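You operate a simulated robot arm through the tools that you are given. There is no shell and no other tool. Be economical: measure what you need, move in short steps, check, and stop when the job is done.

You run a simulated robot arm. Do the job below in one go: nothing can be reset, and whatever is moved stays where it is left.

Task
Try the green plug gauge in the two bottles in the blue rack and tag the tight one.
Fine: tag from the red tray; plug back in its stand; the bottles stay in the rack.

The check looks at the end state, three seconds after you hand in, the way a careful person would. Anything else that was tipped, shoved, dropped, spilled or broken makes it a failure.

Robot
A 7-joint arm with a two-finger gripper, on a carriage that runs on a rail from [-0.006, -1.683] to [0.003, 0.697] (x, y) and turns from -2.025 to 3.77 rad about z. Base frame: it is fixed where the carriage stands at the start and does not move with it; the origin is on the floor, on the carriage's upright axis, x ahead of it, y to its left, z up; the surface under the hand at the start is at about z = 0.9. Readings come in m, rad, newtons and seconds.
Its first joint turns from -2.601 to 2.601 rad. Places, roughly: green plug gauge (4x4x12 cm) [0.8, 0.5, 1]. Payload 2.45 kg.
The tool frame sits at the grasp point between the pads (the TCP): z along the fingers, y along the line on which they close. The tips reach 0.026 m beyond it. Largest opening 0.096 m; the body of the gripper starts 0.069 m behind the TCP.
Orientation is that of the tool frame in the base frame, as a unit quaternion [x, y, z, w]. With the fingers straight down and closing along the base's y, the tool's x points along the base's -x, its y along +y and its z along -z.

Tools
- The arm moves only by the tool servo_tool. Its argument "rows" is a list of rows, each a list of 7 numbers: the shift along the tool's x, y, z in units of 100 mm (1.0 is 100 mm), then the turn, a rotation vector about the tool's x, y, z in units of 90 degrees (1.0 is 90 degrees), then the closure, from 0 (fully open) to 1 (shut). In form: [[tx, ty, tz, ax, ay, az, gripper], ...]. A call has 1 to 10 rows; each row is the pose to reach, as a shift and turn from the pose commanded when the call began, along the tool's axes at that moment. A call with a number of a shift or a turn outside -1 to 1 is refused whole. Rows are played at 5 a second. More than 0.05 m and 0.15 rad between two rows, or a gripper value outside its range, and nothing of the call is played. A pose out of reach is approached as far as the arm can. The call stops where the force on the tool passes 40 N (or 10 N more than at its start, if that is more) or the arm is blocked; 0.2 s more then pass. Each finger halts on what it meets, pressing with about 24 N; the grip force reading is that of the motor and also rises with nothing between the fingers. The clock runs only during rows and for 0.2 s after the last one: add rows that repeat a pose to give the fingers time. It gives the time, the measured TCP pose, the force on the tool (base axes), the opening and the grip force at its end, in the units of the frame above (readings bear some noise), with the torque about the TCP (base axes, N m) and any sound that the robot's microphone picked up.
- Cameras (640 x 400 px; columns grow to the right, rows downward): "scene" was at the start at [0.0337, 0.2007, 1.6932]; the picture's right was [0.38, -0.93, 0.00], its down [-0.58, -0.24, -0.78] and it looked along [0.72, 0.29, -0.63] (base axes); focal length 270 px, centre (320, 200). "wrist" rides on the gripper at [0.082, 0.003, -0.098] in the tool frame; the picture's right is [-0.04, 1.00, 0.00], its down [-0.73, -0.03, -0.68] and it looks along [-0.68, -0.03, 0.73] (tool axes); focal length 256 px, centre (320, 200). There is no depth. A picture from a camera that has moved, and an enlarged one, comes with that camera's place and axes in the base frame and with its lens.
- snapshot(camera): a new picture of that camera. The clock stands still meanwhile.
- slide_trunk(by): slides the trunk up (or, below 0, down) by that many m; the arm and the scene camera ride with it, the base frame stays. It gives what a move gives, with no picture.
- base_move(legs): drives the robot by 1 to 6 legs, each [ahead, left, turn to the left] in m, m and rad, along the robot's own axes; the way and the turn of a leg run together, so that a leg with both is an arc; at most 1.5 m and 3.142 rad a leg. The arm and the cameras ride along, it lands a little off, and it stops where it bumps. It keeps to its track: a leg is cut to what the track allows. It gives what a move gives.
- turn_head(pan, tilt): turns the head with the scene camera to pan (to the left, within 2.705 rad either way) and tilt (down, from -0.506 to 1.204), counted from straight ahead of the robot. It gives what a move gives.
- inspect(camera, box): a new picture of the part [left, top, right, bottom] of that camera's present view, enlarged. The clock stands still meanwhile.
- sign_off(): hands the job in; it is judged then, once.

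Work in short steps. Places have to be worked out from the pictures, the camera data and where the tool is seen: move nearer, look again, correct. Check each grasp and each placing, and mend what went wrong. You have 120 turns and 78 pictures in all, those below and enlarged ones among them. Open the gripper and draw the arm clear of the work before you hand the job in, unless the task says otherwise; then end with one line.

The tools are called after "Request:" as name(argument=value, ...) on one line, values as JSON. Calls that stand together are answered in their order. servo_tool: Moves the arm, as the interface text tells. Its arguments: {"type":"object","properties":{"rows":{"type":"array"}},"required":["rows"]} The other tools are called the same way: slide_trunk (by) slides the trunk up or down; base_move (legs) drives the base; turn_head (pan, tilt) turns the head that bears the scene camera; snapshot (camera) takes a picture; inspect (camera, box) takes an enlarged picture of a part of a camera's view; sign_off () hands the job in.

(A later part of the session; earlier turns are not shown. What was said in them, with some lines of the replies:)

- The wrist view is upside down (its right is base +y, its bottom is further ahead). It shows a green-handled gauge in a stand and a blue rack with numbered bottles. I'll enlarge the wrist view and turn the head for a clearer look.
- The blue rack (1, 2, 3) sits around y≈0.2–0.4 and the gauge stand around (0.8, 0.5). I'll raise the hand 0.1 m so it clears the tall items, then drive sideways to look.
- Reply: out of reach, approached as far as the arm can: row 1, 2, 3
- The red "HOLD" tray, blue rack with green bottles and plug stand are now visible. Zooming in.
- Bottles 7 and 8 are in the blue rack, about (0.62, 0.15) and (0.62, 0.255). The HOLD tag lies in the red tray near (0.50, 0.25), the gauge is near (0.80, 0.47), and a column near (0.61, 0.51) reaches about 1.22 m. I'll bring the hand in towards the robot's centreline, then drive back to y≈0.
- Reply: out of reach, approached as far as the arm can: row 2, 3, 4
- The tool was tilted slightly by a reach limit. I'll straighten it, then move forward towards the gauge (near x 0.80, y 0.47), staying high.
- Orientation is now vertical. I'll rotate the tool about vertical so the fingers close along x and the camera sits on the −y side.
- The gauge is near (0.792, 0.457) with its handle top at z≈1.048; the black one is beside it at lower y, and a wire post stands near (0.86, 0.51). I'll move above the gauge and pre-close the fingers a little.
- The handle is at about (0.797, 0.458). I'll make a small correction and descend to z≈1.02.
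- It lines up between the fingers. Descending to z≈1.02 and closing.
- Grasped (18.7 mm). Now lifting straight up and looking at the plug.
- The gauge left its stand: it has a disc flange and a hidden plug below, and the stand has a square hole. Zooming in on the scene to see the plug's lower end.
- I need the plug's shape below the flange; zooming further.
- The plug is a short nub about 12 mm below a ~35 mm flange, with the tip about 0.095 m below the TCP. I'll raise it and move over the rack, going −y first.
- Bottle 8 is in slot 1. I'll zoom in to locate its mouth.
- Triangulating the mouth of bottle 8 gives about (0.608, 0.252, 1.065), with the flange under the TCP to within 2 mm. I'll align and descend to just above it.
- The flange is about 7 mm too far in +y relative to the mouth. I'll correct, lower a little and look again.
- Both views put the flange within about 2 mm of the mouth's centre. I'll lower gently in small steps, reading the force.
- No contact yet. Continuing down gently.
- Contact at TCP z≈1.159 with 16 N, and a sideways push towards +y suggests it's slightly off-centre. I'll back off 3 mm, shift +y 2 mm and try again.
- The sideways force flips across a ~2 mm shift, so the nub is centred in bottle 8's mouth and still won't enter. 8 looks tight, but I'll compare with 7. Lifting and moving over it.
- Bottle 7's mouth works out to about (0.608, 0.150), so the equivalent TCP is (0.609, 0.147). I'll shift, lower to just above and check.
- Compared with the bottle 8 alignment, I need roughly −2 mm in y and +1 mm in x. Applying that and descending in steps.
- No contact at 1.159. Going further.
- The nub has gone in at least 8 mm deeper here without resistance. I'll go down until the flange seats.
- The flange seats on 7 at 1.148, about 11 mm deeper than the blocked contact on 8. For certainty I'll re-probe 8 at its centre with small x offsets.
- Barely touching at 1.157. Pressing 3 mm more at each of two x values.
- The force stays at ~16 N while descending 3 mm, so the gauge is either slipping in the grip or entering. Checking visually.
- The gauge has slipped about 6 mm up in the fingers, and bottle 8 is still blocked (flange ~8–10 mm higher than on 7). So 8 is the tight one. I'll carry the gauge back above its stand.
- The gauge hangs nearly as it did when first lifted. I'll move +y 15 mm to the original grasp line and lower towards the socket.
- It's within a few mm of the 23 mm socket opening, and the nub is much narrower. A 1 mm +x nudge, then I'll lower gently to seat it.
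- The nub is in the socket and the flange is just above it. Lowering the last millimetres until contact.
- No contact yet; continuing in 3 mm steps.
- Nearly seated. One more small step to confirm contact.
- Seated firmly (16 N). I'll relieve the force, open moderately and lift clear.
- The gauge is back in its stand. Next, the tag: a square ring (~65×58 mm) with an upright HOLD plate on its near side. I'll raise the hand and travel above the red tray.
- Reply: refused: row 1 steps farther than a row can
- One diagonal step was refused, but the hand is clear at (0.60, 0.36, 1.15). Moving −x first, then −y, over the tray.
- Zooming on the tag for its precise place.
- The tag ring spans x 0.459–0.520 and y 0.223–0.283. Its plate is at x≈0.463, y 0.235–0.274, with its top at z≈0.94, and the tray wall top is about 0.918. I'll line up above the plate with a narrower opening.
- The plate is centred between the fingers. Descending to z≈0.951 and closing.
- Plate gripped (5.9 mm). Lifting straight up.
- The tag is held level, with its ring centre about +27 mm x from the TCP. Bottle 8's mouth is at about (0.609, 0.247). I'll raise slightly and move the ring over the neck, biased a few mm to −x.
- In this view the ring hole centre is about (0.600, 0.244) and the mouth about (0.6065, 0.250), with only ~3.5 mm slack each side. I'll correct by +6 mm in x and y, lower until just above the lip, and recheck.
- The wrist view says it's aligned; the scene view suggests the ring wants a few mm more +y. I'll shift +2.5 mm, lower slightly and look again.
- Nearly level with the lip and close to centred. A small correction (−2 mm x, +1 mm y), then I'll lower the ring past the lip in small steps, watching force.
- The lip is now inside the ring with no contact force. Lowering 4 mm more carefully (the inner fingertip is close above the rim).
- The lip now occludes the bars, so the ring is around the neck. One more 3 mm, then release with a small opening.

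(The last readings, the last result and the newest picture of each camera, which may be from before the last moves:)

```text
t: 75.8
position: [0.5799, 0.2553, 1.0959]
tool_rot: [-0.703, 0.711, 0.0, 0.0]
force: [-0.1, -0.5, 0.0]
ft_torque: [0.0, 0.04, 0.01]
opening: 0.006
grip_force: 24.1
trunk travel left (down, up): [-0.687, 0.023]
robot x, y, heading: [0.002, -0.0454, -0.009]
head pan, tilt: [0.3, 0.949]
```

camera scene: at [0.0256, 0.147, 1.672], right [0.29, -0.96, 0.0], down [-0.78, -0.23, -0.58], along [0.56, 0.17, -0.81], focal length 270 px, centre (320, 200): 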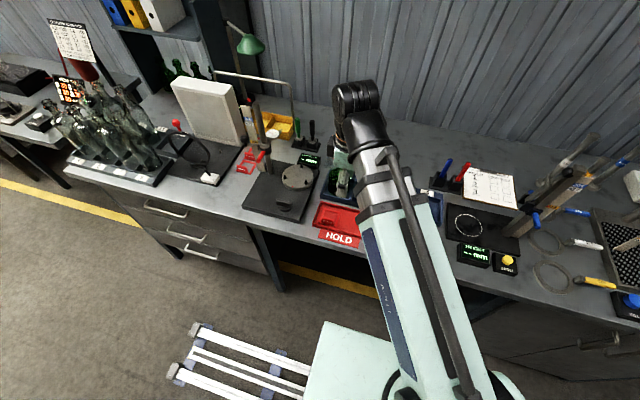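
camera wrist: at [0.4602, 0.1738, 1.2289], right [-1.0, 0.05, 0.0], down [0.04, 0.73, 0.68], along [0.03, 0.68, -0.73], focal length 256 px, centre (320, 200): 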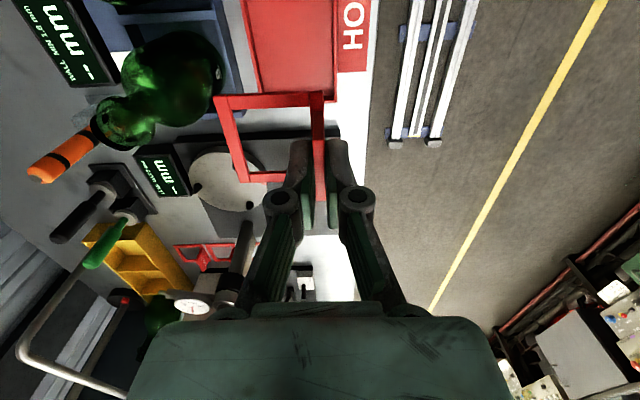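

I'll open a little while drifting −x so the inner finger stays still relative to the neck and the tag is freed on the outer side.

Request:
servo_tool(rows=[[0, 0, 0, 0, 0, 0, 0.93], [0, 0.01, 0, 0, 0, 0, 0.91], [0, 0.025, 0, 0, 0, 0, 0.88], [0, 0.04, 0, 0, 0, 0, 0.85], [0, 0.04, 0, 0, 0, 0, 0.85], [0, 0.04, 0, 0, 0, 0, 0.85]])

Request:
inspect(camera="wrist", box=[200, 60, 360, 200])

Request:
inspect(camera="scene", box=[320, 140, 370, 200])

```text
t: 77.2
position: [0.5756, 0.2553, 1.0964]
tool_rot: [-0.703, 0.711, 0.001, 0.0]
force: [-0.2, 0.4, 0.3]
ft_torque: [0.03, 0.0, 0.03]
opening: 0.0147
grip_force: 0.1
trunk travel left (down, up): [-0.687, 0.023]
robot x, y, heading: [-0.0034, -0.0433, -0.01]
head pan, tilt: [0.3, 0.949]
```

```text
2.86 times, centred on (280, 130) of wrist
camera zoom: at [0.571, 0.1728, 1.1929], right [-1.0, 0.05, 0.0], down [0.04, 0.73, 0.68], along [0.03, 0.68, -0.73], focal length 731 px, centre (434, 400)
```

zoom: 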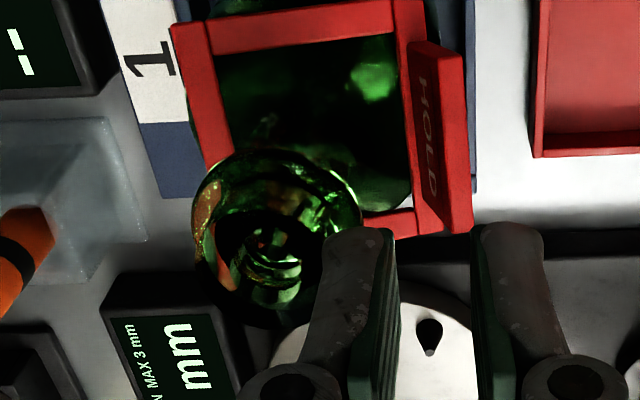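

```text
6.67 times, centred on (345, 170) of scene
camera zoom: at [0.0256, 0.1469, 1.672], right [0.29, -0.96, 0.0], down [-0.78, -0.23, -0.58], along [0.56, 0.17, -0.81], focal length 1803 px, centre (153, 400)
```

zoom: 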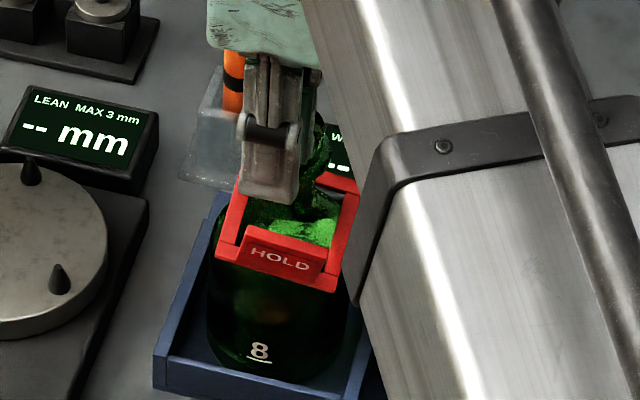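

The tag is resting on bottle 8's shoulder around the neck. I'll raise the hand straight up and clear.

Request:
servo_tool(rows=[[0, 0, -0.3, 0, 0, 0, 0.85], [0, 0, -0.7, 0, 0, 0, 0.85], [0, 0, -1, 0, 0, 0, 0.7], [0, 0, -1, 0, 0, 0, 0.4], [0, 0, -1, 0, 0, 0, 0]])

Request:
servo_tool(rows=[[0.4, 0, -0.2, 0, 0, 0, 0], [0.8, 0, -0.4, 0, 0, 0, 0], [1, 0, -0.5, 0, 0, 0, 0], [1, 0, -0.5, 0, 0, 0, 0]])

Request:
servo_tool(rows=[[0.4, 0, 0, 0, 0, 0, 0], [0.8, 0, 0, 0, 0, 0, 0], [1, 0, 0, 0, 0, 0, 0], [1, 0, 0, 0, 0, 0, 0]])

Request:
snapshot(camera="wrist")

Request:
turn_head(pan=0.45, tilt=0.8)

Request:
snapshot(camera="scene")

```text
t: 78.4
position: [0.5767, 0.2547, 1.1956]
tool_rot: [-0.703, 0.711, 0.0, 0.0]
force: [0.1, 1.0, 0.2]
ft_torque: [-0.01, -0.02, 0.04]
opening: 0.0958
grip_force: 0.0
trunk travel left (down, up): [-0.687, 0.023]
robot x, y, heading: [-0.0023, -0.0454, -0.009]
head pan, tilt: [0.3, 0.949]
```

```text
t: 79.4
position: [0.5793, 0.1562, 1.2349]
tool_rot: [-0.703, 0.711, -0.002, 0.003]
force: [-0.4, -0.1, -0.1]
ft_torque: [0.01, -0.01, 0.0]
opening: 0.0963
grip_force: 0.0
out of reach, approached as far as the arm can: row 3, 4
trunk travel left (down, up): [-0.687, 0.023]
robot x, y, heading: [0.0019, -0.0454, -0.011]
head pan, tilt: [0.3, 0.949]
```

```text
t: 80.4
position: [0.5853, 0.058, 1.2248]
tool_rot: [-0.703, 0.711, -0.002, 0.002]
force: [0.0, 0.4, -0.5]
ft_torque: [0.01, 0.01, -0.01]
opening: 0.0962
grip_force: 0.1
out of reach, approached as far as the arm can: row 1, 2, 3, 4
trunk travel left (down, up): [-0.687, 0.023]
robot x, y, heading: [-0.0001, -0.0443, -0.008]
head pan, tilt: [0.3, 0.949]
```

```text
14 pictures are left
camera wrist: at [0.5797, -0.0246, 1.3224], right [-1.0, 0.05, -0.01], down [0.03, 0.73, 0.68], along [0.04, 0.68, -0.73], focal length 256 px, centre (320, 200)
```

wrist: 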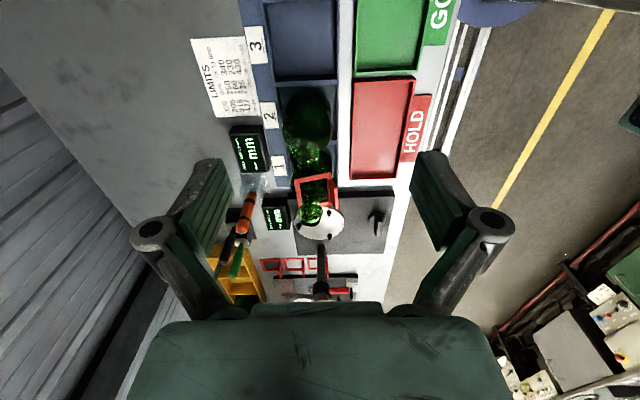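

```text
t: 81.1
position: [0.5857, 0.0583, 1.2246]
tool_rot: [-0.703, 0.711, -0.002, 0.002]
force: [0.1, -0.8, 0.1]
ft_torque: [0.0, 0.02, 0.0]
opening: 0.0963
grip_force: 0.0
trunk travel left (down, up): [-0.687, 0.023]
robot x, y, heading: [0.0009, -0.0437, -0.011]
head pan, tilt: [0.45, 0.799]
```

```text
13 pictures are left
camera scene: at [0.0289, 0.1604, 1.6835], right [0.43, -0.9, 0.0], down [-0.65, -0.31, -0.7], along [0.63, 0.3, -0.72], focal length 270 px, centre (320, 200)
```

scene: 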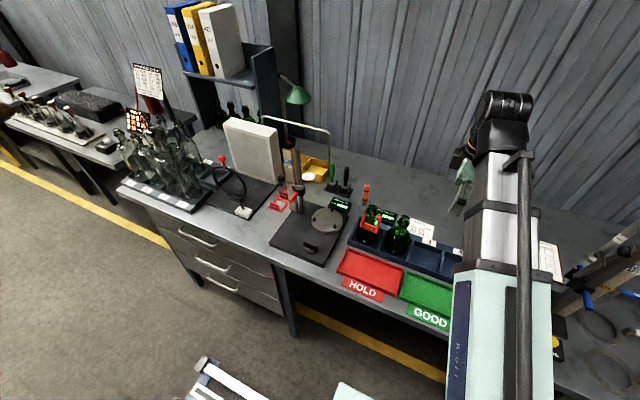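

One final close look at the bottles, tag and gauge stand.

Request:
inspect(camera="scene", box=[310, 155, 430, 265])

```text
3.64 times, centred on (370, 210) of scene
camera zoom: at [0.0289, 0.1604, 1.6835], right [0.43, -0.9, 0.0], down [-0.65, -0.31, -0.7], along [0.63, 0.3, -0.72], focal length 984 px, centre (138, 164)
```

zoom: 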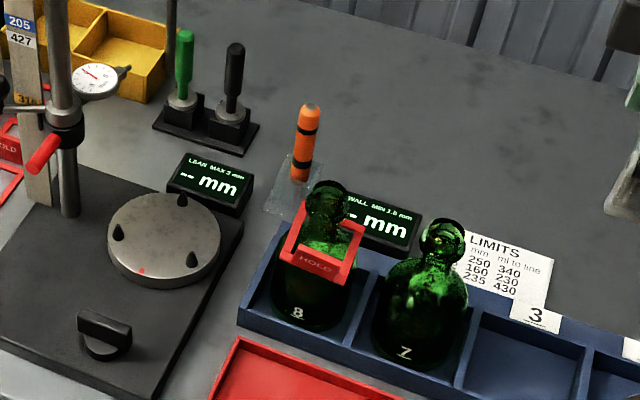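

The tag sits around bottle 8's neck, both bottles are standing in the rack, the gauge is in its stand, and the arm is clear with the gripper open. Handing in.

Request:
sign_off()

```text
The job is handed in.
```

Bottle 8 is the tight one: the green plug gauge would not enter its mouth but went fully into bottle 7. Bottle 8 now carries the HOLD tag from the red tray, the gauge is back in its stand, and both bottles are still in the blue rack.
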